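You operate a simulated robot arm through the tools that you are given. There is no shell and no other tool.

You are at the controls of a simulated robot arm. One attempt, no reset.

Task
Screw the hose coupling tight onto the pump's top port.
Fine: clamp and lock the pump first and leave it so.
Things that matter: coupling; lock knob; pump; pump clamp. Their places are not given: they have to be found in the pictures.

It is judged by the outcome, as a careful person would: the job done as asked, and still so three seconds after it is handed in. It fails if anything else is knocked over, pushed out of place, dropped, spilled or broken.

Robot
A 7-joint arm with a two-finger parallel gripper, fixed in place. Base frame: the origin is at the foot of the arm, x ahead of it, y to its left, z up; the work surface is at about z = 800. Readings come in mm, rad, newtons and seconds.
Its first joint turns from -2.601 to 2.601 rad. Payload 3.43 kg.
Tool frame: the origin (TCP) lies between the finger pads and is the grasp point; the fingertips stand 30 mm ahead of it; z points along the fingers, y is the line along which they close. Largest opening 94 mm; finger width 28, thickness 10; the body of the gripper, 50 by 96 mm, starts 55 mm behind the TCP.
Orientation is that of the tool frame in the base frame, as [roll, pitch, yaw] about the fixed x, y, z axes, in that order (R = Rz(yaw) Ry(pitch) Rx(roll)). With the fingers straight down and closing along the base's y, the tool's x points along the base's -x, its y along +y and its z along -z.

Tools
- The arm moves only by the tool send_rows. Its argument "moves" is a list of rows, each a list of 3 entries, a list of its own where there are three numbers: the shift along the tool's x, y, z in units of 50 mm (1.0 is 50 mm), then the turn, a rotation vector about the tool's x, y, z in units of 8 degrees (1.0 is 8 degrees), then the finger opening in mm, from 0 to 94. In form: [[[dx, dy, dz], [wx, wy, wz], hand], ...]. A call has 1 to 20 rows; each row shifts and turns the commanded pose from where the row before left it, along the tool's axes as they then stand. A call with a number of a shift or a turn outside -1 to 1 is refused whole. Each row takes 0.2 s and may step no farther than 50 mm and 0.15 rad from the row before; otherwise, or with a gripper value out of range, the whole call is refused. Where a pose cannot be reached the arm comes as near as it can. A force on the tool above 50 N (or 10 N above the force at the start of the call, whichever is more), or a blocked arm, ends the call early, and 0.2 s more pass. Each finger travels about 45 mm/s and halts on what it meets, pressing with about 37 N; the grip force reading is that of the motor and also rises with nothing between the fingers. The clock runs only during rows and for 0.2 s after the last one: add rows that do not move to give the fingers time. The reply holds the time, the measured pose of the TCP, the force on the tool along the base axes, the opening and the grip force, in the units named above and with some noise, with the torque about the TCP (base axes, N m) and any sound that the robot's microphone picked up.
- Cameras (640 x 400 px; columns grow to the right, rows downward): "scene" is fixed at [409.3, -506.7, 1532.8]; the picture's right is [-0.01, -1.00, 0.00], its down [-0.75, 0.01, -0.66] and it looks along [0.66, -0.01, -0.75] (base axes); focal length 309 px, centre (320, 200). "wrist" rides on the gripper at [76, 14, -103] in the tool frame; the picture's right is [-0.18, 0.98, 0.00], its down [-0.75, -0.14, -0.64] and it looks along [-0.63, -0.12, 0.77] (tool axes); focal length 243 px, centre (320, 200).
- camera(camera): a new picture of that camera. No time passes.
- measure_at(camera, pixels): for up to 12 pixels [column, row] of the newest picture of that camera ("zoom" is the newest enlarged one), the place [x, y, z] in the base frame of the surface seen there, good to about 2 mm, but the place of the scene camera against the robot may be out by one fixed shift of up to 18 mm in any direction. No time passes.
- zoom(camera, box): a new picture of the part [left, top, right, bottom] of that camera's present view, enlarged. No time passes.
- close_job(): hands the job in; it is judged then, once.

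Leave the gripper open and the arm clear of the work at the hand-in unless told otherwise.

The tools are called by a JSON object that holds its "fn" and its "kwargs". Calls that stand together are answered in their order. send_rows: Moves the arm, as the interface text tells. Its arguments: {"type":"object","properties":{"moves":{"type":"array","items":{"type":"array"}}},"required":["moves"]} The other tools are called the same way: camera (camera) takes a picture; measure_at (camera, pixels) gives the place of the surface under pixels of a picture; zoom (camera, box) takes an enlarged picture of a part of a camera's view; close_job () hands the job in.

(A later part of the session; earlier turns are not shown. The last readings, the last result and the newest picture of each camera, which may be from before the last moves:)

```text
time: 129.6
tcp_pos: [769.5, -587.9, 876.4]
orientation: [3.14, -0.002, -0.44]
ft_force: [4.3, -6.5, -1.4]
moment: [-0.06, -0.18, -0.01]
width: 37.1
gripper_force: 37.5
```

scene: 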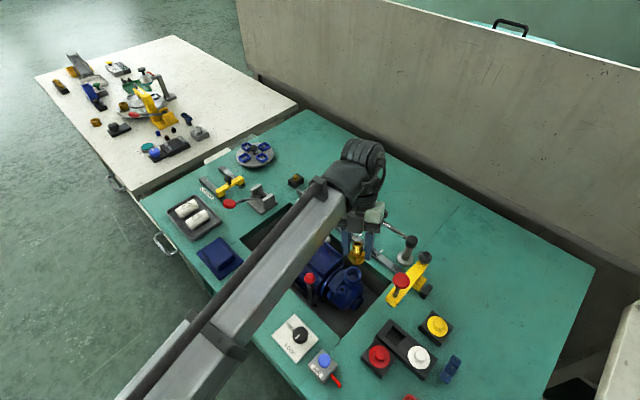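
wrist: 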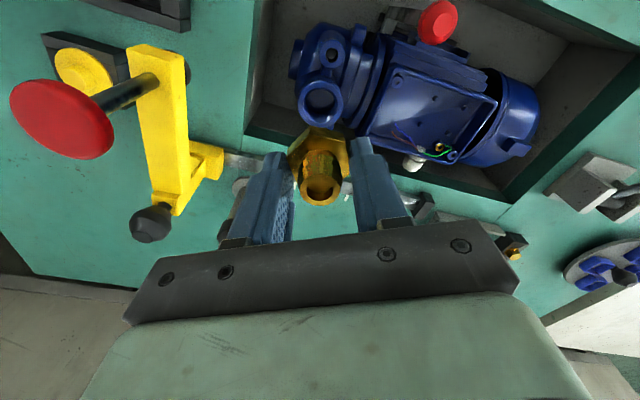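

{"fn": "send_rows", "kwargs": {"moves": [[[0, 0, -0.02], [0, 0, 0], 20], [[0, 0, 0], [0, 0, 0], 20]]}}

{"fn": "camera", "kwargs": {"camera": "wrist"}}

{"fn": "zoom", "kwargs": {"camera": "wrist", "box": [260, 90, 380, 210]}}

```text
time: 130.2
tcp_pos: [769.3, -587.9, 878.6]
orientation: [3.141, -0.002, -0.441]
ft_force: [4.4, -2.2, -11.9]
moment: [0.09, -0.24, 0.03]
width: 37.4
gripper_force: 37.0
```

```text
taken
```

wrist: 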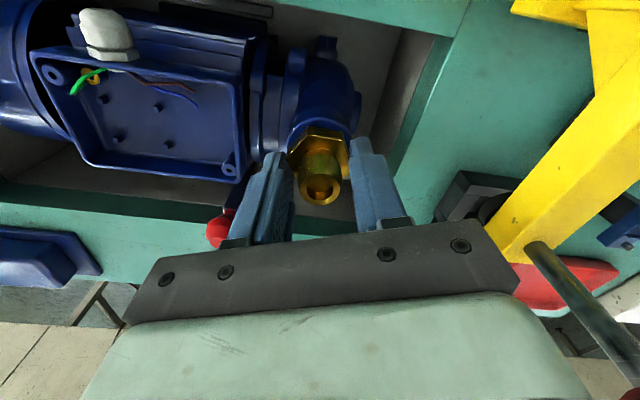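

```text
3.33 times, centred on (320, 150) of wrist
```

zoom: 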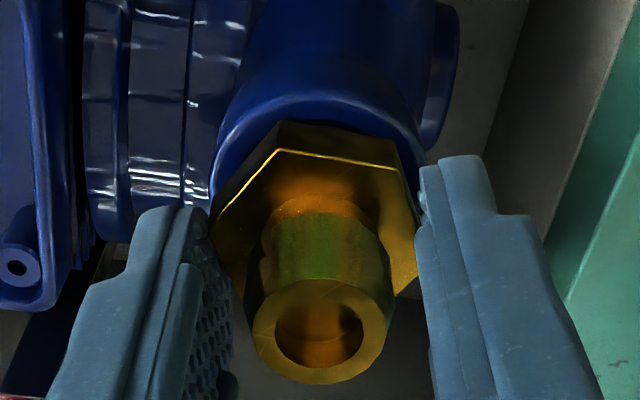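

Held firmly (-12 N on lifting): the thread is engaged. I go back down 2 mm, open, and turn the open gripper back 180° around the coupling for the next stroke.

{"fn": "send_rows", "kwargs": {"moves": [[[0, 0, 0.03], [0, 0, 0], 20], [[0, 0, 0.01], [0, 0, 0], 20], [[0, 0, 0], [0, 0, 0], 28], [[0, 0, 0], [0, 0, 0], 36], [[0, 0, 0], [0, 0, 0], 42], [[0, 0, 0], [0, 0, 0], 50], [[0, 0, 0], [0, 0, 0], 60], [[0, 0, 0], [0, 0, 0], 60], [[0, 0, 0], [0, 0, 0], 60]]}}

{"fn": "zoom", "kwargs": {"camera": "wrist", "box": [260, 90, 380, 210]}}

```text
time: 132.2
tcp_pos: [770.3, -587.3, 875.5]
orientation: [3.139, -0.002, -0.442]
ft_force: [0.0, 0.2, 0.5]
moment: [-0.02, -0.01, 0.01]
width: 59.9
gripper_force: 0.2
```

```text
3.33 times, centred on (320, 150) of wrist
```

zoom: 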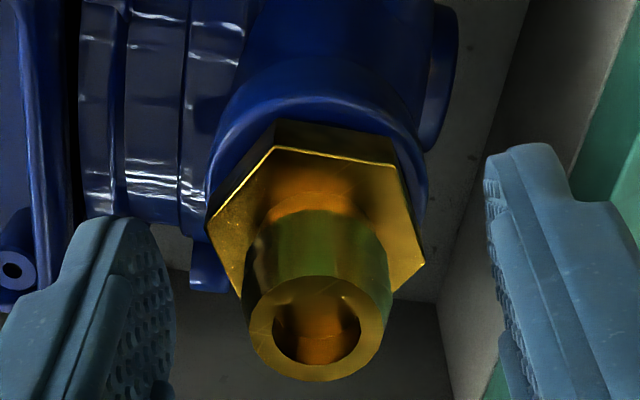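

Released; the coupling stands in the thread. I rise 45 mm and rotate the tool back.

{"fn": "send_rows", "kwargs": {"moves": [[[0, 0, -0.3], [0, 0, 0], 60], [[0, 0, -0.3], [0, 0, 0], 60], [[0, 0, -0.3], [0, 0, 0], 60], [[0, 0, 0], [0, 0, -0.5], 60], [[0, 0, 0], [0, 0, -1], 60], [[0, 0, 0], [0, 0, -1], 60], [[0, 0, 0], [0, 0, -1], 60], [[0, 0, 0], [0, 0, -1], 60], [[0, 0, 0], [0, 0, -1], 60], [[0, 0, 0], [0, 0, -1], 60], [[0, 0, 0], [0, 0, -1], 60], [[0, 0, 0], [0, 0, -1], 60], [[0, 0, 0], [0, 0, -1], 60], [[0, 0, 0], [0, 0, -1], 60], [[0, 0, 0], [0, 0, -1], 60], [[0, 0, 0], [0, 0, -1], 60], [[0, 0, 0], [0, 0, -1], 60], [[0, 0, 0], [0, 0, -1], 60], [[0, 0, 0], [0, 0, -1], 60], [[0, 0, 0], [0, 0, -1], 60]]}}

{"fn": "send_rows", "kwargs": {"moves": [[[0, 0, 0], [0, 0, -1], 60], [[0, 0, 0], [0, 0, -1], 60], [[0, 0, 0], [0, 0, -1], 60], [[0, 0, 0], [0, 0, -1], 60], [[0, 0, 0], [0, 0, -1], 60], [[0, 0, 0], [0, 0, -1], 60], [[0, 0, 0], [0, 0, 0], 60], [[0, 0, 0], [0, 0, 0], 60]]}}

{"fn": "camera", "kwargs": {"camera": "wrist"}}

{"fn": "zoom", "kwargs": {"camera": "wrist", "box": [270, 85, 370, 175]}}

```text
time: 136.4
tcp_pos: [770.5, -586.3, 921.7]
orientation: [3.141, 0.003, 1.865]
ft_force: [0.3, -0.2, 0.3]
moment: [0.03, -0.05, 0.0]
width: 59.8
gripper_force: 0.1
```

```text
time: 138.2
tcp_pos: [770.2, -587.2, 920.1]
orientation: [-3.139, 0.0, 2.702]
ft_force: [-0.6, 0.4, 0.6]
moment: [0.01, 0.02, 0.02]
width: 60.2
gripper_force: 0.1
```

```text
taken
```

wrist: 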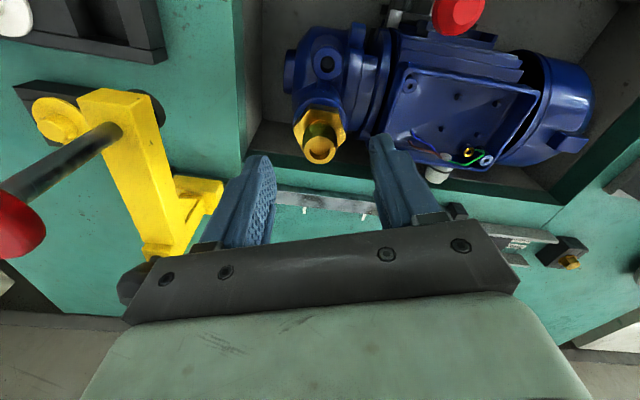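

```text
4.44 times, centred on (320, 130) of wrist
```

zoom: 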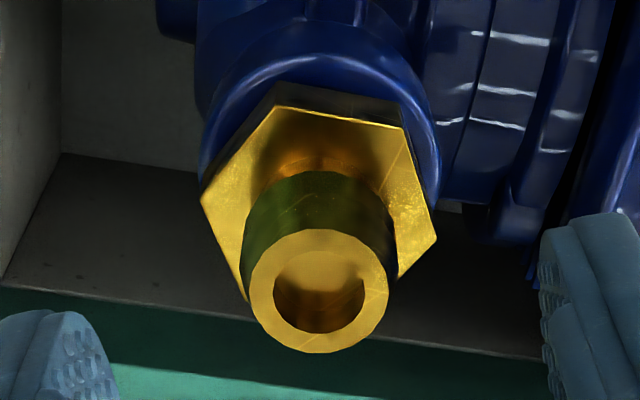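

The hex is oriented differently now. I measure its corners, the ring, and height.

{"fn": "measure_at", "kwargs": {"camera": "zoom", "pixels": [[277, 109], [400, 130], [206, 203], [432, 236], [247, 290], [393, 275], [340, 120], [240, 158], [417, 185], [225, 245]]}}

{"fn": "measure_at", "kwargs": {"camera": "zoom", "pixels": [[277, 109], [400, 130], [206, 203], [432, 236], [340, 120], [240, 158], [417, 185], [225, 245]]}}

{"fn": "measure_at", "kwargs": {"camera": "zoom", "pixels": [[256, 291], [380, 291], [318, 240], [318, 344], [276, 255], [360, 255], [276, 328], [360, 328]]}}

{"fn": "measure_at", "kwargs": {"camera": "zoom", "pixels": [[205, 140], [230, 95], [265, 68], [300, 55], [345, 55], [385, 72], [415, 100], [432, 140], [437, 175]]}}

```text
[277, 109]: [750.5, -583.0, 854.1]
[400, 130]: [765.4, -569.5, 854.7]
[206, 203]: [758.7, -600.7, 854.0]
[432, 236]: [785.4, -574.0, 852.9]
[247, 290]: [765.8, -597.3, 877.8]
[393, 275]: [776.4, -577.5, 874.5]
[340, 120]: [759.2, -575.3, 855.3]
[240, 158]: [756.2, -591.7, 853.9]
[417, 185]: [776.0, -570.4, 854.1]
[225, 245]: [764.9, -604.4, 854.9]
```

```text
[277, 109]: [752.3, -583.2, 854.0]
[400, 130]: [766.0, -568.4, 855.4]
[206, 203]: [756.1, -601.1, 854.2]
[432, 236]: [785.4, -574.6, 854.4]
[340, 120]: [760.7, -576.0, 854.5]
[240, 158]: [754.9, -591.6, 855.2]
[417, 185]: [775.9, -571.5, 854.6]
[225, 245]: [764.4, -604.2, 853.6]
```

```text
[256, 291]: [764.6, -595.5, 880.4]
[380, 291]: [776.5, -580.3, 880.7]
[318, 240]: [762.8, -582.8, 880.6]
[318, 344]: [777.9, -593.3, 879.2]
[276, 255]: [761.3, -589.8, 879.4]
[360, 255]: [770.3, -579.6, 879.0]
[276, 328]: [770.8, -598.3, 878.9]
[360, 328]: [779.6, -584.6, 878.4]
```

```text
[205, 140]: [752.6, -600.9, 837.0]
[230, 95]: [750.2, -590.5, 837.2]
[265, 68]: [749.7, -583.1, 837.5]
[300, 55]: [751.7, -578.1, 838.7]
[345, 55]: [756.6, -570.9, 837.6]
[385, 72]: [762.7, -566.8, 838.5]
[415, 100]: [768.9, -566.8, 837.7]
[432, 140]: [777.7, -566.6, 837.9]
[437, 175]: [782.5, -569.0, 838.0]
```

The coupling is held in the thread: hex top at 854.3 (4 mm above fully seated), flats now at azimuth -14.5°, so grip yaw 165.5°. I turn to that yaw and descend to TCP z≈876.

{"fn": "send_rows", "kwargs": {"moves": [[[0, 0, 0], [0, 0, -0.67], 60], [[0, 0, 0], [0, 0, -0.67], 56], [[0, 0, 0.2], [0, 0, 0], 56], [[0, 0, 0.25], [0, 0, 0], 56], [[0, 0, 0.25], [0, 0, 0], 56], [[0, 0, 0.18], [0, 0, 0], 56], [[0, 0, 0], [0, 0, 0], 56], [[0, 0, 0], [0, 0, 0], 56]]}}

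{"fn": "zoom", "kwargs": {"camera": "wrist", "box": [250, 90, 390, 210]}}

```text
time: 140.0
tcp_pos: [771.1, -588.2, 877.4]
orientation: [-3.138, 0.003, 2.887]
ft_force: [0.1, 0.4, -0.4]
moment: [0.0, -0.02, 0.04]
width: 56.0
gripper_force: 0.0
```

```text
3.33 times, centred on (320, 150) of wrist
```

zoom: 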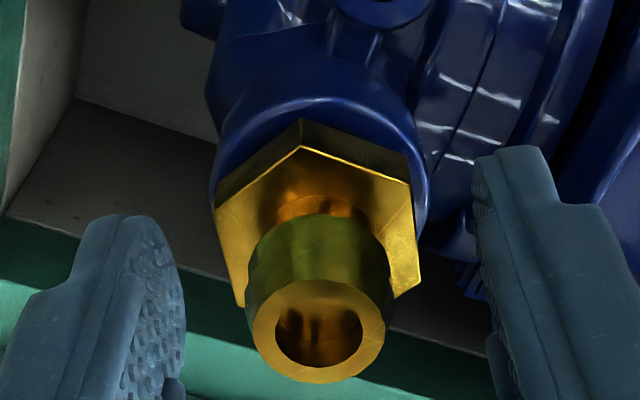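

Well aligned. I close on the hex and read the side force.

{"fn": "send_rows", "kwargs": {"moves": [[[0, 0, 0], [0, 0, 0], 48], [[0, 0, 0], [0, 0, 0], 42], [[0, 0, 0], [0, 0, 0], 38], [[0, 0, 0], [0, 0, 0], 34], [[0, 0, 0], [0, 0, 0], 28], [[0, 0, 0], [0, 0, 0], 20], [[0, 0, 0], [0, 0, 0], 20]]}}

```text
time: 141.6
tcp_pos: [770.9, -588.5, 879.0]
orientation: [-3.138, 0.002, 2.887]
ft_force: [-1.4, -2.3, -0.1]
moment: [0.02, 0.01, 0.05]
width: 37.4
gripper_force: 37.0
```

Good grip, little side force. I turn clockwise 19°, lowering 0.1 mm per step.

{"fn": "send_rows", "kwargs": {"moves": [[[0, 0, 0.002], [0, 0, 0.6], 20], [[0, 0, 0.002], [0, 0, 0.6], 20], [[0, 0, 0.002], [0, 0, 0.6], 20], [[0, 0, 0.002], [0, 0, 0.6], 20], [[0, 0, 0], [0, 0, 0], 20]]}}

{"fn": "send_rows", "kwargs": {"moves": [[[0, 0, 0.002], [0, 0, 0.6], 20], [[0, 0, 0.002], [0, 0, 0.6], 20], [[0, 0, 0.002], [0, 0, 0.6], 20], [[0, 0, 0.002], [0, 0, 0.6], 20], [[0, 0, 0], [0, 0, 0], 20]]}}

```text
time: 142.8
tcp_pos: [770.2, -586.9, 876.0]
orientation: [-3.139, 0.003, 2.552]
ft_force: [4.5, -2.3, 4.2]
moment: [0.04, -0.13, 0.0]
width: 37.5
gripper_force: 36.2
```

```text
time: 144.0
tcp_pos: [769.4, -587.7, 876.6]
orientation: [-3.14, 0.002, 2.215]
ft_force: [-1.3, -1.7, 2.5]
moment: [0.06, 0.02, -0.03]
width: 37.7
gripper_force: 37.2
```

Low loads. I continue.

{"fn": "send_rows", "kwargs": {"moves": [[[0, 0, 0.002], [0, 0, 0.6], 20], [[0, 0, 0.002], [0, 0, 0.6], 20], [[0, 0, 0.002], [0, 0, 0.6], 20], [[0, 0, 0.002], [0, 0, 0.6], 20], [[0, 0, 0], [0, 0, 0], 20]]}}

{"fn": "send_rows", "kwargs": {"moves": [[[0, 0, 0.002], [0, 0, 0.6], 20], [[0, 0, 0.002], [0, 0, 0.6], 20], [[0, 0, 0.002], [0, 0, 0.6], 20], [[0, 0, 0.002], [0, 0, 0.6], 20], [[0, 0, 0], [0, 0, 0], 20]]}}

{"fn": "zoom", "kwargs": {"camera": "wrist", "box": [250, 90, 390, 210]}}

```text
time: 145.2
tcp_pos: [770.2, -587.9, 876.9]
orientation: [3.141, 0.003, 1.882]
ft_force: [0.5, 1.5, 5.1]
moment: [0.08, 0.01, -0.02]
width: 37.7
gripper_force: 37.1
```

```text
time: 146.4
tcp_pos: [771.7, -586.4, 876.0]
orientation: [3.14, 0.004, 1.545]
ft_force: [3.4, -1.9, 3.0]
moment: [0.0, 0.0, -0.01]
width: 37.7
gripper_force: 36.8
```

```text
3.33 times, centred on (320, 150) of wrist
```

zoom: 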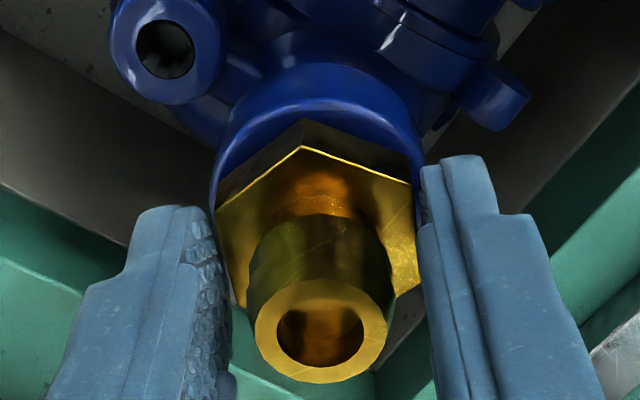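

{"fn": "send_rows", "kwargs": {"moves": [[[0, 0, 0.002], [0, 0, 0.6], 20], [[0, 0, 0.002], [0, 0, 0.6], 20], [[0, 0, 0.002], [0, 0, 0.6], 20], [[0, 0, 0.002], [0, 0, 0.6], 20], [[0, 0, 0.002], [0, 0, 0.6], 20], [[0, 0, 0.002], [0, 0, 0.6], 20], [[0, 0, 0], [0, 0, 0], 20]]}}

{"fn": "send_rows", "kwargs": {"moves": [[[0, 0, 0.002], [0, 0, 0.6], 20], [[0, 0, 0.002], [0, 0, 0.6], 20], [[0, 0, 0.002], [0, 0, 0.6], 20], [[0, 0, 0.002], [0, 0, 0.6], 20], [[0, 0, 0.002], [0, 0, 0.6], 20], [[0, 0, 0.002], [0, 0, 0.6], 20], [[0, 0, 0], [0, 0, 0], 20]]}}

```text
time: 148.0
tcp_pos: [770.8, -587.3, 876.0]
orientation: [3.138, 0.001, 1.043]
ft_force: [11.1, -2.3, 7.0]
moment: [0.01, -0.19, 0.0]
width: 37.7
gripper_force: 37.0
```

```text
time: 149.6
tcp_pos: [770.0, -587.9, 873.8]
orientation: [3.139, 0.001, 0.541]
ft_force: [9.2, -0.9, 10.4]
moment: [0.08, -0.24, 0.04]
width: 37.8
gripper_force: 36.7
```

I stop lowering for now (fz 10 N), shift 0.8 mm to +x to relieve the side load, and continue turning.

{"fn": "send_rows", "kwargs": {"moves": [[[0.014, 0.008, 0], [0, 0, 0], 20], [[0, 0, 0], [0, 0, 0.6], 20], [[0, 0, 0], [0, 0, 0.6], 20], [[0, 0, 0], [0, 0, 0.6], 20], [[0, 0, 0], [0, 0, 0.6], 20], [[0, 0, 0], [0, 0, 0], 20]]}}

{"fn": "send_rows", "kwargs": {"moves": [[[0, 0, 0], [0, 0, 0.6], 20], [[0, 0, 0], [0, 0, 0.6], 20], [[0, 0, 0], [0, 0, 0.6], 20], [[0, 0, 0], [0, 0, 0.6], 20], [[0, 0, 0], [0, 0, 0], 20]]}}

```text
time: 151.0
tcp_pos: [770.3, -587.1, 874.7]
orientation: [3.138, 0.002, 0.203]
ft_force: [-4.4, -6.4, 5.0]
moment: [-0.07, 0.25, 0.0]
width: 37.7
gripper_force: 37.7
```

```text
time: 152.2
tcp_pos: [770.9, -587.8, 874.7]
orientation: [3.138, 0.001, -0.132]
ft_force: [-8.6, -8.7, -0.2]
moment: [-0.12, 0.41, 0.01]
width: 37.4
gripper_force: 37.2
```

Force went from +10 to 0 N while turning 38°: the coupling is pulling itself down. I correct sideways and continue with slight lowering.

{"fn": "send_rows", "kwargs": {"moves": [[[-0.01, 0.013, 0.006], [0, 0, 0], 20], [[0, 0, 0.002], [0, 0, 0.6], 20], [[0, 0, 0.002], [0, 0, 0.6], 20], [[0, 0, 0.002], [0, 0, 0.6], 20], [[0, 0, 0.002], [0, 0, 0.6], 20], [[0, 0, 0], [0, 0, 0], 20]]}}

{"fn": "zoom", "kwargs": {"camera": "wrist", "box": [250, 90, 390, 210]}}

```text
time: 153.6
tcp_pos: [769.7, -588.5, 874.9]
orientation: [3.14, -0.004, -0.463]
ft_force: [-5.5, -9.4, 6.5]
moment: [-0.13, 0.24, 0.0]
width: 37.5
gripper_force: 37.6
```

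```text
3.33 times, centred on (320, 150) of wrist
```

zoom: 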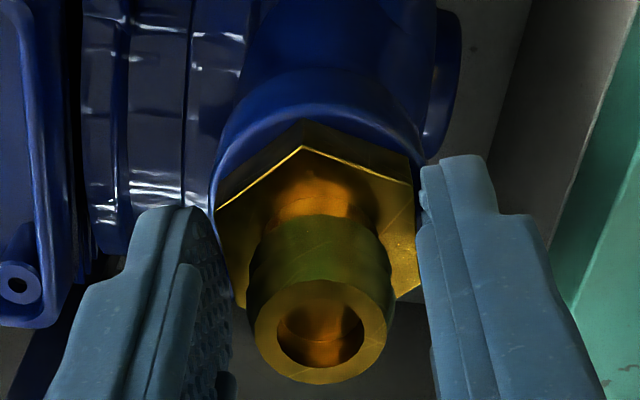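

I keep turning past this yaw while the arm allows.

{"fn": "send_rows", "kwargs": {"moves": [[[-0.004, 0.01, 0], [0, 0, 0], 20], [[0, 0, 0], [0, 0, 0.6], 20], [[0, 0, 0], [0, 0, 0.6], 20], [[0, 0, 0], [0, 0, 0.6], 20], [[0, 0, 0], [0, 0, 0.6], 20], [[0, 0, 0], [0, 0, 0], 20]]}}

{"fn": "camera", "kwargs": {"camera": "scene"}}

{"fn": "camera", "kwargs": {"camera": "wrist"}}

```text
time: 155.0
tcp_pos: [769.1, -587.1, 874.0]
orientation: [3.139, -0.005, -0.544]
ft_force: [5.6, -4.7, 7.9]
moment: [0.03, -0.12, -0.04]
width: 37.5
gripper_force: 36.9
out of reach, approached as far as the arm can: row 3, 4, 5
```

```text
taken
```

scene: 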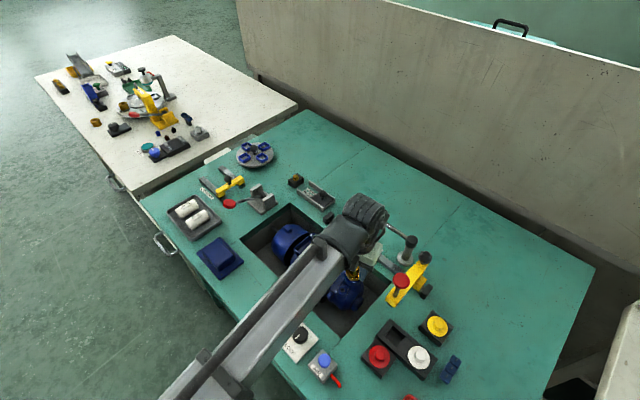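

```text
taken
```

wrist: 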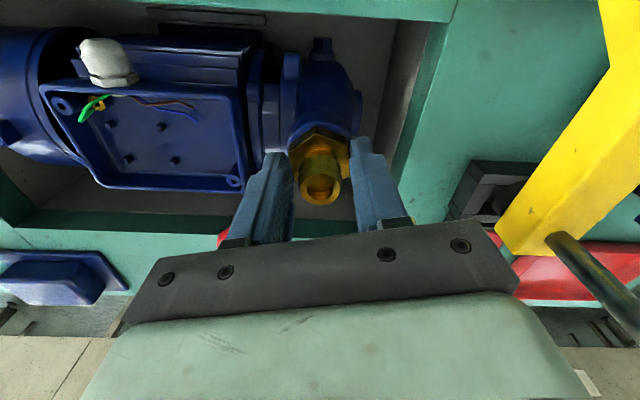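

The wrist limit is at yaw -31°. I open, rise, and turn back 180° for the next stroke.

{"fn": "send_rows", "kwargs": {"moves": [[[0, 0, -0.01], [0, 0, 0], 20], [[0, 0, 0], [0, 0, 0], 28], [[0, 0, 0], [0, 0, 0], 36], [[0, 0, 0], [0, 0, 0], 42], [[0, 0, 0], [0, 0, 0], 52], [[0, 0, 0], [0, 0, 0], 60], [[0, 0, 0], [0, 0, 0], 60], [[0, 0, -0.3], [0, 0, 0], 60], [[0, 0, -0.3], [0, 0, 0], 60], [[0, 0, -0.3], [0, 0, 0], 60], [[0, 0, 0], [0, 0, -0.5], 60], [[0, 0, 0], [0, 0, -1], 60], [[0, 0, 0], [0, 0, -1], 60], [[0, 0, 0], [0, 0, -1], 60], [[0, 0, 0], [0, 0, -1], 60], [[0, 0, 0], [0, 0, -1], 60], [[0, 0, 0], [0, 0, -1], 60], [[0, 0, 0], [0, 0, -1], 60], [[0, 0, 0], [0, 0, -1], 60], [[0, 0, 0], [0, 0, -1], 60]]}}

{"fn": "send_rows", "kwargs": {"moves": [[[0, 0, 0], [0, 0, -1], 60], [[0, 0, 0], [0, 0, -1], 60], [[0, 0, 0], [0, 0, -1], 60], [[0, 0, 0], [0, 0, -1], 60], [[0, 0, 0], [0, 0, -1], 60], [[0, 0, 0], [0, 0, -1], 60], [[0, 0, 0], [0, 0, -1], 60], [[0, 0, 0], [0, 0, -1], 60], [[0, 0, 0], [0, 0, -1], 60], [[0, 0, 0], [0, 0, -1], 60], [[0, 0, 0], [0, 0, -1], 60], [[0, 0, 0], [0, 0, -1], 60], [[0, 0, 0], [0, 0, -1], 60], [[0, 0, 0], [0, 0, 0], 60], [[0, 0, 0], [0, 0, 0], 60]]}}

{"fn": "camera", "kwargs": {"camera": "wrist"}}

{"fn": "zoom", "kwargs": {"camera": "wrist", "box": [270, 85, 370, 175]}}

```text
time: 159.2
tcp_pos: [769.3, -588.1, 920.7]
orientation: [3.139, 0.001, 0.782]
ft_force: [-0.1, 1.0, 0.3]
moment: [-0.01, 0.02, 0.02]
width: 60.0
gripper_force: 0.1
```

```text
time: 162.4
tcp_pos: [769.7, -587.2, 919.8]
orientation: [-3.14, 0.002, 2.596]
ft_force: [0.2, 0.3, -0.4]
moment: [0.03, 0.01, 0.04]
width: 60.0
gripper_force: 0.1
```

```text
taken
```

wrist: 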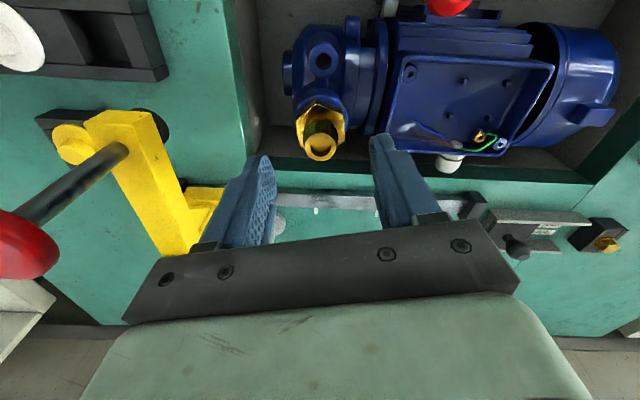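

```text
4.44 times, centred on (320, 130) of wrist
```

zoom: 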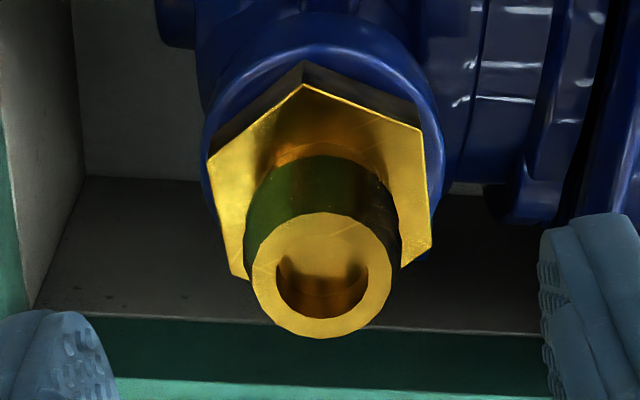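

Aligned again. I measure hex height, corners, ring and rim.

{"fn": "measure_at", "kwargs": {"camera": "zoom", "pixels": [[303, 88], [212, 160], [420, 132], [428, 243], [243, 270], [260, 130], [360, 115], [222, 215], [424, 190]]}}

{"fn": "measure_at", "kwargs": {"camera": "zoom", "pixels": [[258, 276], [386, 276], [322, 222], [322, 330], [278, 240], [366, 240], [278, 313], [366, 313]]}}

{"fn": "measure_at", "kwargs": {"camera": "zoom", "pixels": [[258, 276], [386, 276], [322, 222], [322, 330], [278, 240], [366, 240], [278, 313], [366, 313]]}}

{"fn": "measure_at", "kwargs": {"camera": "zoom", "pixels": [[208, 130], [235, 85], [270, 58], [310, 48], [350, 48], [390, 65], [420, 95], [436, 135], [440, 170], [212, 200]]}}

```text
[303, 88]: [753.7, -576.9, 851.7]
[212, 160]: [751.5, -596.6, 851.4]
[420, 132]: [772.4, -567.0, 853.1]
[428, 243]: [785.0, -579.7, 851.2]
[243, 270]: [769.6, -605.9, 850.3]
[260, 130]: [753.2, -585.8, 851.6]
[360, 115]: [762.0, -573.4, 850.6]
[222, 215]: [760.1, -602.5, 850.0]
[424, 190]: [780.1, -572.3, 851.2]
```

```text
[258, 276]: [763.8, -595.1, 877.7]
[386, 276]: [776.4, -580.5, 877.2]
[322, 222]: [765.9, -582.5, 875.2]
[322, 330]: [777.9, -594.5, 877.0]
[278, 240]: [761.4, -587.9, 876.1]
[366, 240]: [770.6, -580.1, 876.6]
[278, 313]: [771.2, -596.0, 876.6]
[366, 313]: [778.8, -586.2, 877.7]
```

```text
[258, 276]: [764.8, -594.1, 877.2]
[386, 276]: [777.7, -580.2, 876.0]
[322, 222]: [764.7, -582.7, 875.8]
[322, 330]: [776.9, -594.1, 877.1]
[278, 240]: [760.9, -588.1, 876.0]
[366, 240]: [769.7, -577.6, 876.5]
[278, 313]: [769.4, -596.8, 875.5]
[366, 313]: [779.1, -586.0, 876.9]
```

```text
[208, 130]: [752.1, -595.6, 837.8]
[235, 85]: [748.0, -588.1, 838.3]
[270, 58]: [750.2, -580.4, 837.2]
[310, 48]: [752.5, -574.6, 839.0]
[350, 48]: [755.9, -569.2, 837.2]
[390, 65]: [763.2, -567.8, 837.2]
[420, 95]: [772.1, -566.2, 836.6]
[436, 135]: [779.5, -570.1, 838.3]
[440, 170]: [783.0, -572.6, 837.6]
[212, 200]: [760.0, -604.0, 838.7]
```

Hex top now z≈851.2, ring 876.6: about 1–1.5 mm from fully seated. One more stroke should bring it tight. I descend to TCP z≈873 and grip.

{"fn": "send_rows", "kwargs": {"moves": [[[0, 0, 0.2], [0, 0, 0], 56], [[0, 0, 0.25], [0, 0, 0], 56], [[0, 0, 0.25], [0, 0, 0], 56], [[0, 0, 0.24], [0, 0, 0], 56], [[0, 0, 0], [0, 0, 0], 56], [[0, 0, 0], [0, 0, 0], 48], [[0, 0, 0], [0, 0, 0], 42], [[0, 0, 0], [0, 0, 0], 38], [[0, 0, 0], [0, 0, 0], 34], [[0, 0, 0], [0, 0, 0], 28], [[0, 0, 0], [0, 0, 0], 20], [[0, 0, 0], [0, 0, 0], 20]]}}

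{"fn": "zoom", "kwargs": {"camera": "wrist", "box": [250, 90, 390, 210]}}

```text
time: 165.0
tcp_pos: [769.9, -587.3, 873.5]
orientation: [-3.138, 0.001, 2.594]
ft_force: [-1.5, -4.2, 0.2]
moment: [0.0, 0.01, 0.04]
width: 37.5
gripper_force: 36.6
```

```text
3.33 times, centred on (320, 150) of wrist
```

zoom: 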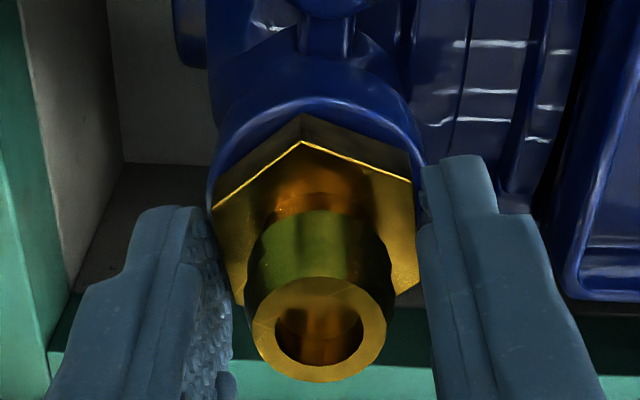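

Gripped. I turn clockwise in 19° bites, watching z-force and torque about z.

{"fn": "send_rows", "kwargs": {"moves": [[[0, 0, 0.002], [0, 0, 0.6], 15], [[0, 0, 0.001], [0, 0, 0.6], 15], [[0, 0, 0.002], [0, 0, 0.6], 15], [[0, 0, 0.001], [0, 0, 0.6], 15], [[0, 0, 0], [0, 0, 0], 15]]}}

{"fn": "send_rows", "kwargs": {"moves": [[[0, 0, 0.002], [0, 0, 0.6], 15], [[0, 0, 0.001], [0, 0, 0.6], 15], [[0, 0, 0.002], [0, 0, 0.6], 15], [[0, 0, 0.001], [0, 0, 0.6], 15], [[0, 0, 0], [0, 0, 0], 15]]}}

{"fn": "send_rows", "kwargs": {"moves": [[[0, 0, 0.002], [0, 0, 0.6], 15], [[0, 0, 0.001], [0, 0, 0.6], 15], [[0, 0, 0.002], [0, 0, 0.6], 15], [[0, 0, 0.001], [0, 0, 0.6], 15], [[0, 0, 0], [0, 0, 0], 15]]}}

```text
time: 166.2
tcp_pos: [770.0, -587.9, 872.7]
orientation: [3.141, 0.003, 2.259]
ft_force: [5.3, -4.6, 7.1]
moment: [-0.08, -0.06, 0.03]
width: 37.8
gripper_force: 36.8
```

```text
time: 167.4
tcp_pos: [769.4, -587.8, 872.6]
orientation: [3.141, 0.003, 1.924]
ft_force: [11.2, -1.3, 6.9]
moment: [0.03, -0.35, -0.02]
width: 37.3
gripper_force: 37.0
```

```text
time: 168.6
tcp_pos: [768.4, -588.2, 872.0]
orientation: [3.14, 0.002, 1.588]
ft_force: [5.7, 1.0, 12.6]
moment: [0.09, -0.18, -0.01]
width: 37.4
gripper_force: 36.8
```

58° turned, no torque yet; I stop lowering and continue.

{"fn": "send_rows", "kwargs": {"moves": [[[0, 0.008, 0], [0, 0, 0.6], 15], [[0, 0, 0], [0, 0, 0.6], 15], [[0, 0, 0], [0, 0, 0.6], 15], [[0, 0, 0], [0, 0, 0.6], 15], [[0, 0, 0], [0, 0, 0], 15]]}}

{"fn": "send_rows", "kwargs": {"moves": [[[0, 0, 0], [0, 0, 0.6], 15], [[0, 0, 0], [0, 0, 0.6], 15], [[0, 0, 0], [0, 0, 0.6], 15], [[0, 0, 0], [0, 0, 0.6], 15], [[0, 0, 0], [0, 0, 0], 15]]}}

```text
time: 169.8
tcp_pos: [769.4, -590.2, 872.0]
orientation: [3.139, 0.004, 1.251]
ft_force: [-8.5, 1.8, 11.6]
moment: [0.08, 0.35, -0.03]
width: 37.6
gripper_force: 37.1
```

```text
time: 171.0
tcp_pos: [768.6, -588.2, 870.9]
orientation: [3.141, 0.001, 0.918]
ft_force: [-18.3, 3.7, 8.7]
moment: [0.13, 0.6, -0.01]
width: 37.4
gripper_force: 37.1
```

Sideways load grew to 18 N; I relieve it and continue.

{"fn": "send_rows", "kwargs": {"moves": [[[-0.01, -0.023, 0], [0, 0, 0], 15], [[0, 0, 0], [0, 0, 0], 15]]}}

{"fn": "send_rows", "kwargs": {"moves": [[[0, 0, 0], [0, 0, 0.6], 15], [[0, 0, 0], [0, 0, 0.6], 15], [[0, 0, 0], [0, 0, 0.6], 15], [[0, 0, 0], [0, 0, 0], 15]]}}

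{"fn": "send_rows", "kwargs": {"moves": [[[0, 0, 0], [0, 0, 0.6], 15], [[0, 0, 0], [0, 0, 0.6], 15], [[0, 0, 0], [0, 0, 0.6], 15], [[0, 0, 0], [0, 0, 0], 15]]}}

```text
time: 171.6
tcp_pos: [768.5, -588.9, 871.9]
orientation: [3.14, 0.003, 0.916]
ft_force: [-10.5, 1.5, 7.5]
moment: [0.12, 0.52, 0.01]
width: 37.5
gripper_force: 37.0
```

```text
time: 172.6
tcp_pos: [767.9, -587.3, 871.6]
orientation: [3.137, 0.0, 0.668]
ft_force: [2.9, 1.4, 2.3]
moment: [0.1, 0.07, 0.22]
width: 37.1
gripper_force: 37.3
```

```text
time: 173.6
tcp_pos: [768.7, -588.6, 870.5]
orientation: [3.138, 0.0, 0.413]
ft_force: [-1.7, 1.3, 4.9]
moment: [0.16, 0.14, 0.68]
width: 37.0
gripper_force: 36.6
```

Torque about z is rising (0.22 → 0.68 N m): it is getting tight. I tighten further in small steps.

{"fn": "send_rows", "kwargs": {"moves": [[[0, 0, 0], [0, 0, 0.4], 10], [[0, 0, 0], [0, 0, 0.4], 10], [[0, 0, 0], [0, 0, 0], 10]]}}

{"fn": "send_rows", "kwargs": {"moves": [[[0, 0, 0], [0, 0, 0.4], 10], [[0, 0, 0], [0, 0, 0.4], 10], [[0, 0, 0], [0, 0, 0], 10]]}}

{"fn": "zoom", "kwargs": {"camera": "wrist", "box": [250, 90, 390, 210]}}

```text
time: 174.4
tcp_pos: [768.5, -588.6, 871.0]
orientation: [3.139, 0.0, 0.304]
ft_force: [-1.9, 1.6, 0.8]
moment: [0.2, 0.2, 0.49]
width: 37.7
gripper_force: 37.1
```

```text
time: 175.2
tcp_pos: [768.2, -587.6, 870.9]
orientation: [3.138, -0.001, 0.191]
ft_force: [-2.0, 3.6, -1.0]
moment: [0.27, 0.16, 0.31]
width: 37.5
gripper_force: 37.1
```

```text
3.33 times, centred on (320, 150) of wrist
```

zoom: 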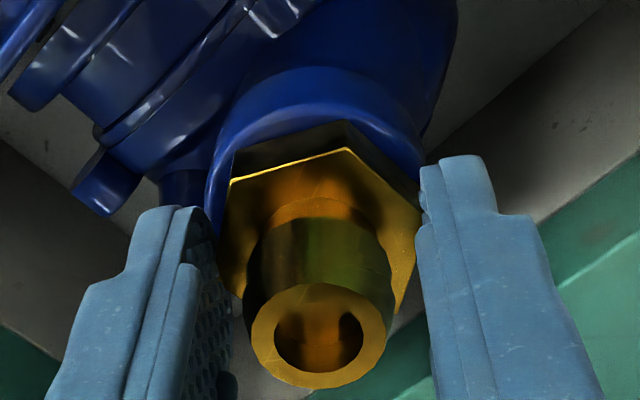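

The hex now lags the fingers by ~13°: the grip slipped at about 0.7 N m, so it is resisting. I release, rise, and measure how it sits.

{"fn": "send_rows", "kwargs": {"moves": [[[0, 0, 0], [0, 0, 0], 28], [[0, 0, 0], [0, 0, 0], 36], [[0, 0, 0], [0, 0, 0], 42], [[0, 0, 0], [0, 0, 0], 52], [[0, 0, 0], [0, 0, 0], 60], [[0, 0, 0], [0, 0, 0], 60], [[0, 0, -0.3], [0, 0, 0], 60], [[0, 0, -0.3], [0, 0, 0], 60], [[0, 0, -0.35], [0, 0, 0], 60], [[0, 0, 0], [0, 0, 0], 60]]}}

{"fn": "camera", "kwargs": {"camera": "wrist"}}

{"fn": "zoom", "kwargs": {"camera": "wrist", "box": [270, 85, 370, 175]}}

```text
time: 177.4
tcp_pos: [768.2, -587.0, 919.6]
orientation: [3.138, 0.001, 0.191]
ft_force: [-0.2, -0.1, 0.1]
moment: [-0.01, 0.0, -0.01]
width: 60.1
gripper_force: 0.1
```

```text
taken
```

wrist: 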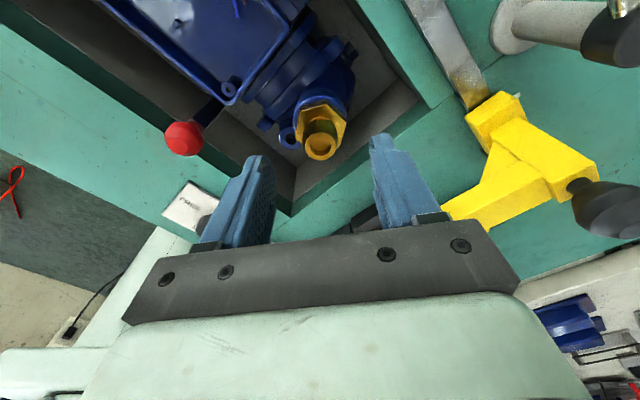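

```text
4.44 times, centred on (320, 130) of wrist
```

zoom: 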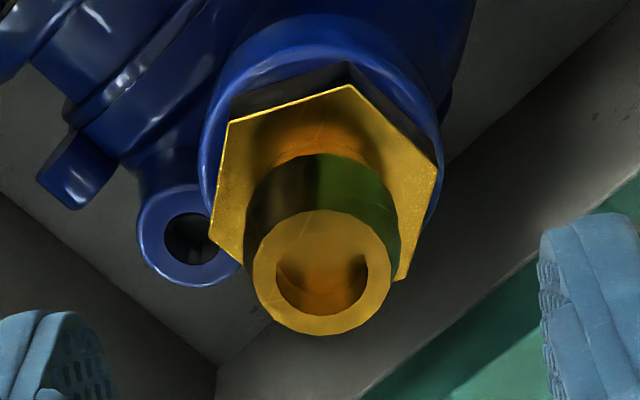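

{"fn": "measure_at", "kwargs": {"camera": "zoom", "pixels": [[352, 90], [230, 124], [434, 172], [214, 230], [405, 270], [290, 108], [395, 130], [222, 180], [420, 220], [330, 130]]}}

{"fn": "measure_at", "kwargs": {"camera": "zoom", "pixels": [[352, 90], [230, 124], [434, 172], [214, 230], [405, 270], [290, 108], [395, 130], [222, 180], [420, 220], [330, 130]]}}

{"fn": "measure_at", "kwargs": {"camera": "zoom", "pixels": [[262, 273], [384, 273], [323, 218], [323, 326], [282, 237], [364, 237], [282, 310], [364, 310]]}}

{"fn": "measure_at", "kwargs": {"camera": "zoom", "pixels": [[210, 140], [225, 90], [260, 52], [300, 40], [340, 42], [380, 60], [415, 95], [435, 140], [440, 190], [205, 190], [425, 240]]}}

```text
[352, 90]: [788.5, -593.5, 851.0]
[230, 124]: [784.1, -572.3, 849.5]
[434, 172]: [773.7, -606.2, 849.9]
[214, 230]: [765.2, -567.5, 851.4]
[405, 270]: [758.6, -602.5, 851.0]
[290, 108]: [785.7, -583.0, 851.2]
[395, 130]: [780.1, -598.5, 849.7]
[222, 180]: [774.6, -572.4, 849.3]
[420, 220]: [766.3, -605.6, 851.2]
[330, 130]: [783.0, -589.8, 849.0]
```

```text
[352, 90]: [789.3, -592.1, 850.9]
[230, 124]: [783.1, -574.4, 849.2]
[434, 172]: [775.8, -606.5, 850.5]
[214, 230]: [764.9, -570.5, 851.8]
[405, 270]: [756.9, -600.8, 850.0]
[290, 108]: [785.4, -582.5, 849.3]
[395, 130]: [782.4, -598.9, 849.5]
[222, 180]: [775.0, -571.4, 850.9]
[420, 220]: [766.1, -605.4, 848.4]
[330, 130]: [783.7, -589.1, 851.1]
```

```text
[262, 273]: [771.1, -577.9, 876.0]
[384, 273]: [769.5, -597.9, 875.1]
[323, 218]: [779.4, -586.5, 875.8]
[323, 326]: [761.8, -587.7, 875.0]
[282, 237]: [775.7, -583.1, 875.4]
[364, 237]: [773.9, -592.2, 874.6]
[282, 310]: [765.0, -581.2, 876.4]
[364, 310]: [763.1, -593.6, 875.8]
```

```text
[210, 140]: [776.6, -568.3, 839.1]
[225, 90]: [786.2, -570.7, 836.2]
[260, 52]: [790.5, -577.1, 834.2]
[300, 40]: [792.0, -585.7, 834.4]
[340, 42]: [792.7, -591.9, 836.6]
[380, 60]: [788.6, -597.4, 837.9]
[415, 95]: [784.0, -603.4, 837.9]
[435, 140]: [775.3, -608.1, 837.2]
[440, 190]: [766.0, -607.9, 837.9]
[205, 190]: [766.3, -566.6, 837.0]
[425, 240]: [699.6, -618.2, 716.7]
```

The hex top is at 850.2, i.e. fully seated on the rim. For a final firm tightening I regrip with the flats aligned (yaw 45°), so I turn the tool +34° and come down to TCP z≈872.

{"fn": "send_rows", "kwargs": {"moves": [[[0, 0, 0], [0, 0, -0.86], 60], [[0, 0, 0], [0, 0, -0.86], 60], [[0, 0, 0], [0, 0, -0.86], 60], [[0, 0, 0], [0, 0, -0.86], 60], [[0, 0, 0], [0, 0, -0.86], 60], [[0.007, 0.024, 0], [0, 0, 0], 56], [[0, 0, 0.25], [0, 0, 0], 56], [[0, 0, 0.25], [0, 0, 0], 56], [[0, 0, 0.25], [0, 0, 0], 56], [[0, 0, 0.2], [0, 0, 0], 56], [[0, 0, 0], [0, 0, 0], 56], [[0, 0, 0], [0, 0, 0], 56]]}}

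{"fn": "zoom", "kwargs": {"camera": "wrist", "box": [250, 90, 390, 210]}}

```text
time: 180.0
tcp_pos: [770.9, -587.9, 870.4]
orientation: [3.14, 0.001, 0.793]
ft_force: [0.5, 0.4, 0.3]
moment: [-0.02, 0.02, -0.03]
width: 56.0
gripper_force: 0.0
```

```text
3.33 times, centred on (320, 150) of wrist
```

zoom: 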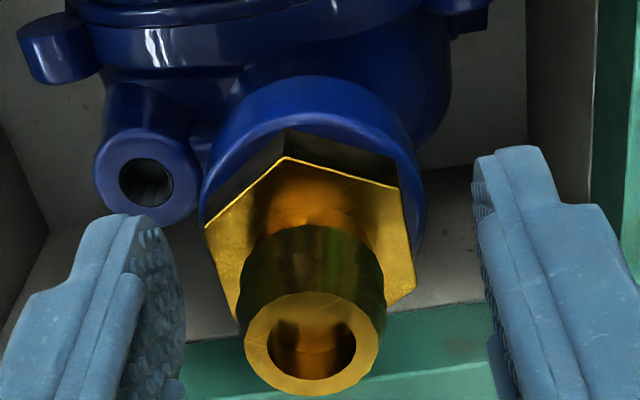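

Flats aligned. I raise 1 mm and close.

{"fn": "send_rows", "kwargs": {"moves": [[[0, -0.012, -0.025], [0, 0, 0], 50], [[0, 0, 0], [0, 0, 0], 44], [[0, 0, 0], [0, 0, 0], 40], [[0, 0, 0], [0, 0, 0], 36], [[0, 0, 0], [0, 0, 0], 30], [[0, 0, 0], [0, 0, 0], 20], [[0, 0, 0], [0, 0, 0], 5], [[0, 0, 0], [0, 0, 0], 5]]}}

```text
time: 181.8
tcp_pos: [769.2, -587.8, 872.8]
orientation: [3.139, 0.002, 0.793]
ft_force: [-6.8, 6.1, 0.1]
moment: [0.24, 0.27, 0.01]
width: 37.6
gripper_force: 36.9
```

A 9 N side load along tool -y; I shift 0.9 mm that way and then tighten slowly.

{"fn": "send_rows", "kwargs": {"moves": [[[0, -0.018, 0], [0, 0, 0], 5], [[0, 0, 0], [0, 0, 0], 5]]}}

{"fn": "send_rows", "kwargs": {"moves": [[[0, 0, 0], [0, 0, 0.4], 5], [[0, 0, 0], [0, 0, 0.4], 5], [[0, 0, 0], [0, 0, 0], 5]]}}

{"fn": "send_rows", "kwargs": {"moves": [[[0, 0, 0], [0, 0, 0.4], 5], [[0, 0, 0], [0, 0, 0.4], 5], [[0, 0, 0], [0, 0, 0], 5]]}}

```text
time: 182.4
tcp_pos: [769.2, -588.0, 872.0]
orientation: [3.14, 0.003, 0.79]
ft_force: [-5.5, 3.6, -0.2]
moment: [0.22, 0.26, 0.0]
width: 37.6
gripper_force: 36.9
```

```text
time: 183.2
tcp_pos: [769.5, -587.2, 872.8]
orientation: [3.138, 0.001, 0.681]
ft_force: [-2.0, 0.2, -0.1]
moment: [0.06, 0.22, 0.27]
width: 37.2
gripper_force: 37.1
```

```text
time: 184.0
tcp_pos: [768.9, -587.4, 871.6]
orientation: [3.139, 0.002, 0.57]
ft_force: [-0.2, 0.0, -0.1]
moment: [0.03, 0.03, 0.44]
width: 36.8
gripper_force: 36.9
```

Torque builds immediately (0.27 → 0.44 N m): the coupling is at its stop. I continue to the grip's limit.

{"fn": "send_rows", "kwargs": {"moves": [[[0, 0, 0], [0, 0, 0.4], 5], [[0, 0, 0], [0, 0, 0.4], 5], [[0, 0, 0], [0, 0, 0], 5]]}}

{"fn": "send_rows", "kwargs": {"moves": [[[0, 0, 0], [0, 0, 0.4], 5], [[0, 0, 0], [0, 0, 0.4], 5], [[0, 0, 0], [0, 0, 0], 5]]}}

{"fn": "zoom", "kwargs": {"camera": "wrist", "box": [250, 90, 390, 210]}}

```text
time: 184.8
tcp_pos: [770.1, -587.3, 873.2]
orientation: [3.138, 0.0, 0.457]
ft_force: [3.2, -1.6, -1.6]
moment: [0.07, 0.07, 0.72]
width: 37.0
gripper_force: 36.5
```

```text
time: 185.6
tcp_pos: [769.2, -587.5, 873.2]
orientation: [3.139, -0.001, 0.345]
ft_force: [4.7, -6.0, 0.3]
moment: [0.0, -0.03, 0.52]
width: 37.2
gripper_force: 36.7
```

```text
3.33 times, centred on (320, 150) of wrist
```

zoom: 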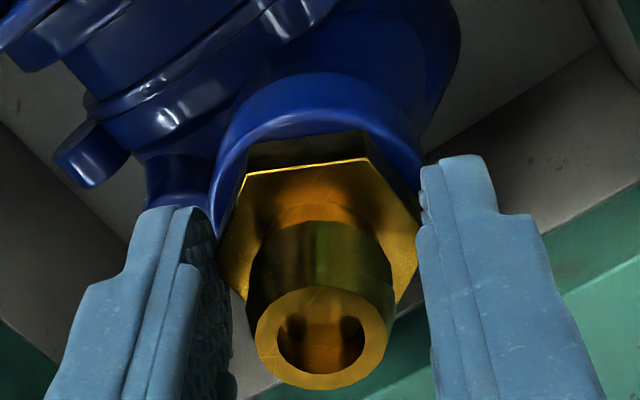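

The grip slips around the hex at 0.72 N m with the coupling not turning any more: it is tight. I open, rise straight up and check.

{"fn": "send_rows", "kwargs": {"moves": [[[0, 0, 0], [0, 0, 0], 28], [[0, 0, 0], [0, 0, 0], 36], [[0, 0, 0], [0, 0, 0], 42], [[0, 0, 0], [0, 0, 0], 52], [[0, 0, 0], [0, 0, 0], 60], [[0, 0, 0], [0, 0, 0], 60], [[0, 0, -0.3], [0, 0, 0], 60], [[0, 0, -0.3], [0, 0, 0], 60], [[0, 0, -0.35], [0, 0, 0], 60], [[0, 0, 0], [0, 0, 0], 60]]}}

{"fn": "camera", "kwargs": {"camera": "wrist"}}

{"fn": "zoom", "kwargs": {"camera": "wrist", "box": [270, 85, 370, 175]}}

{"fn": "measure_at", "kwargs": {"camera": "zoom", "pixels": [[300, 100], [230, 180], [420, 180], [260, 260], [400, 240], [330, 130], [323, 222], [323, 326], [270, 270], [380, 270]]}}

```text
time: 187.8
tcp_pos: [769.1, -586.3, 920.0]
orientation: [3.138, 0.0, 0.345]
ft_force: [-0.4, 1.2, -0.1]
moment: [-0.01, 0.03, 0.01]
width: 60.2
gripper_force: 0.1
```

```text
taken
```

wrist: 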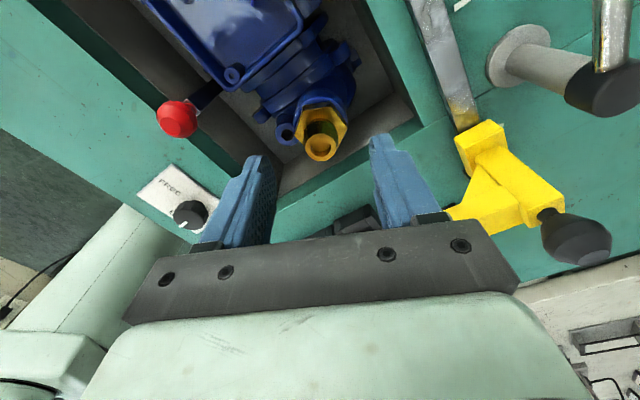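

```text
4.44 times, centred on (320, 130) of wrist
```

zoom: 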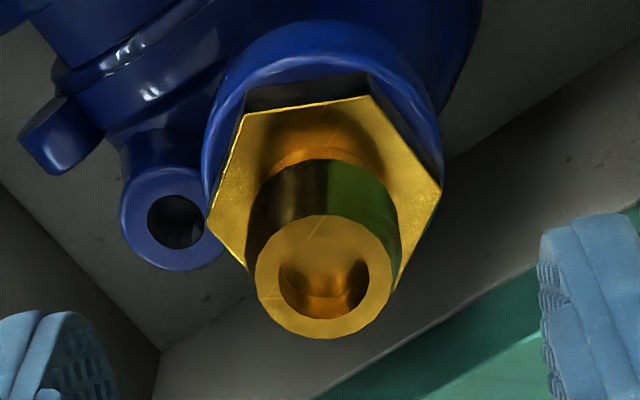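

```text
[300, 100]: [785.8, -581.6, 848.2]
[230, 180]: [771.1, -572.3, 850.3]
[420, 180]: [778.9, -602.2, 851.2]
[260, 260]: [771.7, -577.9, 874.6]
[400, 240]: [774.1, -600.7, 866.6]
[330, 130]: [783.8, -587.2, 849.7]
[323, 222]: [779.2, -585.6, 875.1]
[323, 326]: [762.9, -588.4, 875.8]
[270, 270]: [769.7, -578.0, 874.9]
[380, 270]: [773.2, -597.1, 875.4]
```

Seated and level. I measure the corners to see how far it turned in the last stroke, and view the scene.

{"fn": "measure_at", "kwargs": {"camera": "zoom", "pixels": [[244, 115], [367, 101], [435, 188], [214, 216], [244, 115], [367, 101], [435, 188], [214, 216]]}}

{"fn": "camera", "kwargs": {"camera": "scene"}}

{"fn": "zoom", "kwargs": {"camera": "scene", "box": [250, 210, 400, 360]}}

```text
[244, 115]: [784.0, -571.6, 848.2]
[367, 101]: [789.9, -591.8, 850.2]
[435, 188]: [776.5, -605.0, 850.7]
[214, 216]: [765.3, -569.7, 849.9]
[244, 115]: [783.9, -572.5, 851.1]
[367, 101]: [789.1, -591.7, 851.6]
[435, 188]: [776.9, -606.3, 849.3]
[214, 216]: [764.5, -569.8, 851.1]
```

```text
taken
```

scene: 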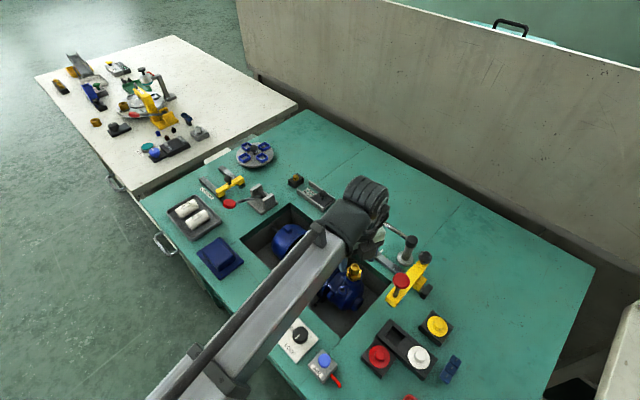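

```text
2.67 times, centred on (325, 285) of scene
```

zoom: 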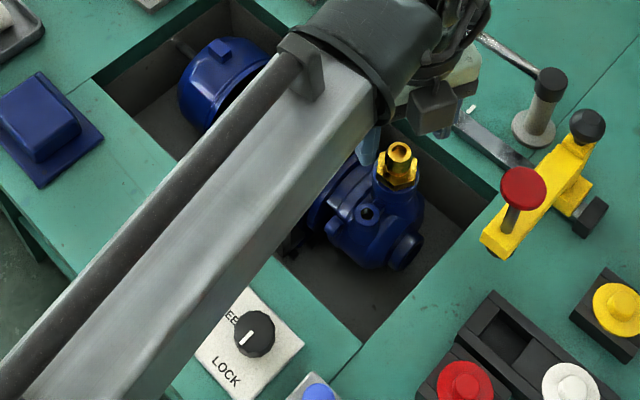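

The coupling sits tight and straight, and the knob points to LOCK. I raise the arm and move it clear to the left to check everything.

{"fn": "send_rows", "kwargs": {"moves": [[[0, 0, -0.3], [0, 0, 0], 70], [[0, 0, -0.5], [0, 0, 0], 80], [[0, 0, -0.5], [0, 0, 0], 94], [[0, 0, -0.5], [0, 0, 0], 94], [[0, 0, -0.5], [0, 0, 0], 94], [[0, 0, -0.4], [0, 0, 0], 94], [[0.047, -0.5, 0], [0, 0, 0], 94], [[0.047, -0.65, 0], [0, 0, 0], 94], [[0.047, -0.65, 0], [0, 0, 0], 94], [[0.047, -0.65, 0], [0, 0, 0], 94], [[0.047, -0.65, 0], [0, 0, 0], 94], [[0.047, -0.65, 0], [0, 0, 0], 94], [[0.047, -0.65, 0], [0, 0, 0], 94], [[0, 0, 0], [0, 0, 0], 94]]}}

{"fn": "camera", "kwargs": {"camera": "scene"}}

{"fn": "zoom", "kwargs": {"camera": "scene", "box": [240, 190, 400, 320]}}

{"fn": "zoom", "kwargs": {"camera": "scene", "box": [260, 290, 480, 400]}}

```text
time: 190.8
tcp_pos: [710.0, -374.1, 1055.3]
orientation: [3.137, -0.001, 0.347]
ft_force: [-0.3, -0.4, 0.9]
moment: [-0.01, 0.0, -0.01]
width: 94.2
gripper_force: 0.0
```

```text
taken
```

scene: 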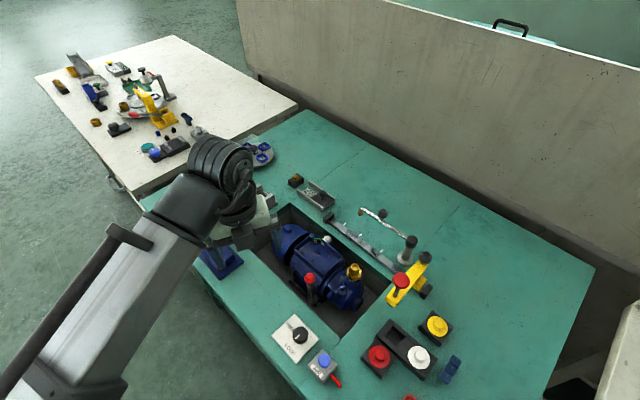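

```text
3.08 times, centred on (320, 255) of scene
```

zoom: 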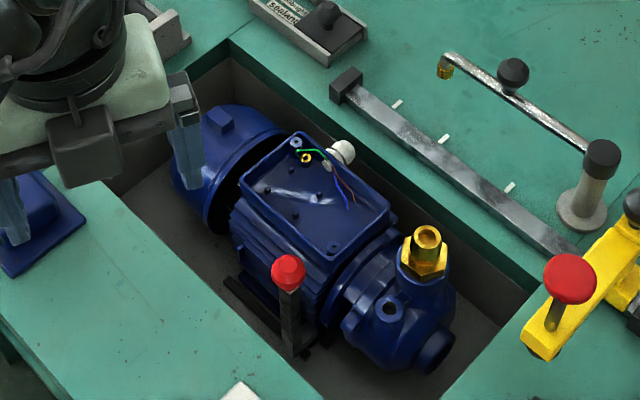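

```text
2.91 times, centred on (370, 345) of scene
```

zoom: 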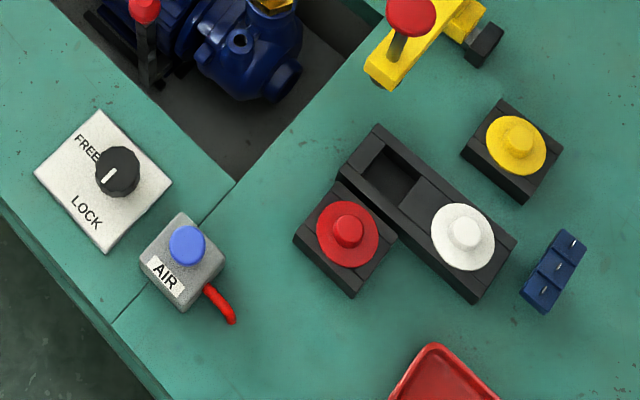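

Everything is in place: coupling upright on the port, lever against the pump, knob at LOCK. I verify the lever's position and the coupling once more by measurement.

{"fn": "measure_at", "kwargs": {"camera": "scene", "pixels": [[310, 276], [354, 268], [355, 276]]}}

{"fn": "zoom", "kwargs": {"camera": "scene", "box": [330, 250, 380, 300]}}

{"fn": "zoom", "kwargs": {"camera": "scene", "box": [275, 310, 325, 360]}}

{"fn": "zoom", "kwargs": {"camera": "scene", "box": [285, 255, 345, 315]}}

```text
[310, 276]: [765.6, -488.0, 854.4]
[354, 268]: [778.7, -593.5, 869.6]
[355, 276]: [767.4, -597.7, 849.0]
```

```text
8.00 times, centred on (355, 275) of scene
```

zoom: 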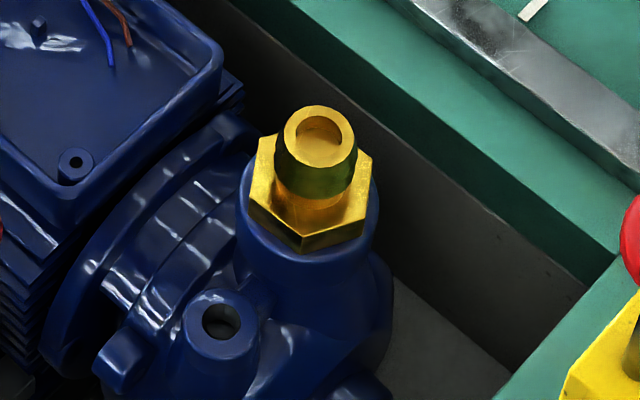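

```text
8.00 times, centred on (300, 335) of scene
```

zoom: 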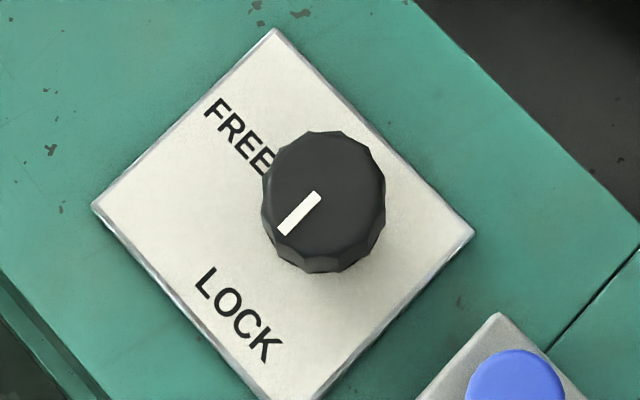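

```text
6.67 times, centred on (315, 285) of scene
```

zoom: 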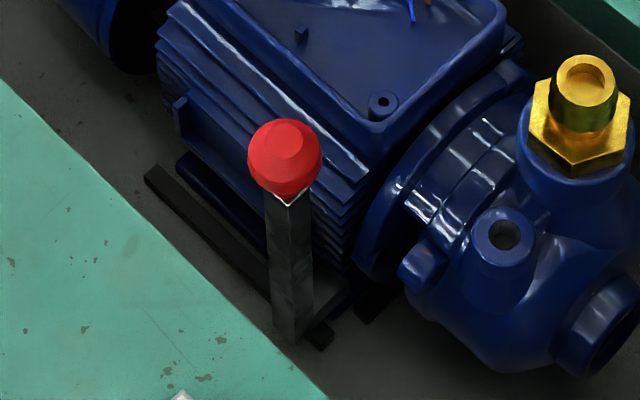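

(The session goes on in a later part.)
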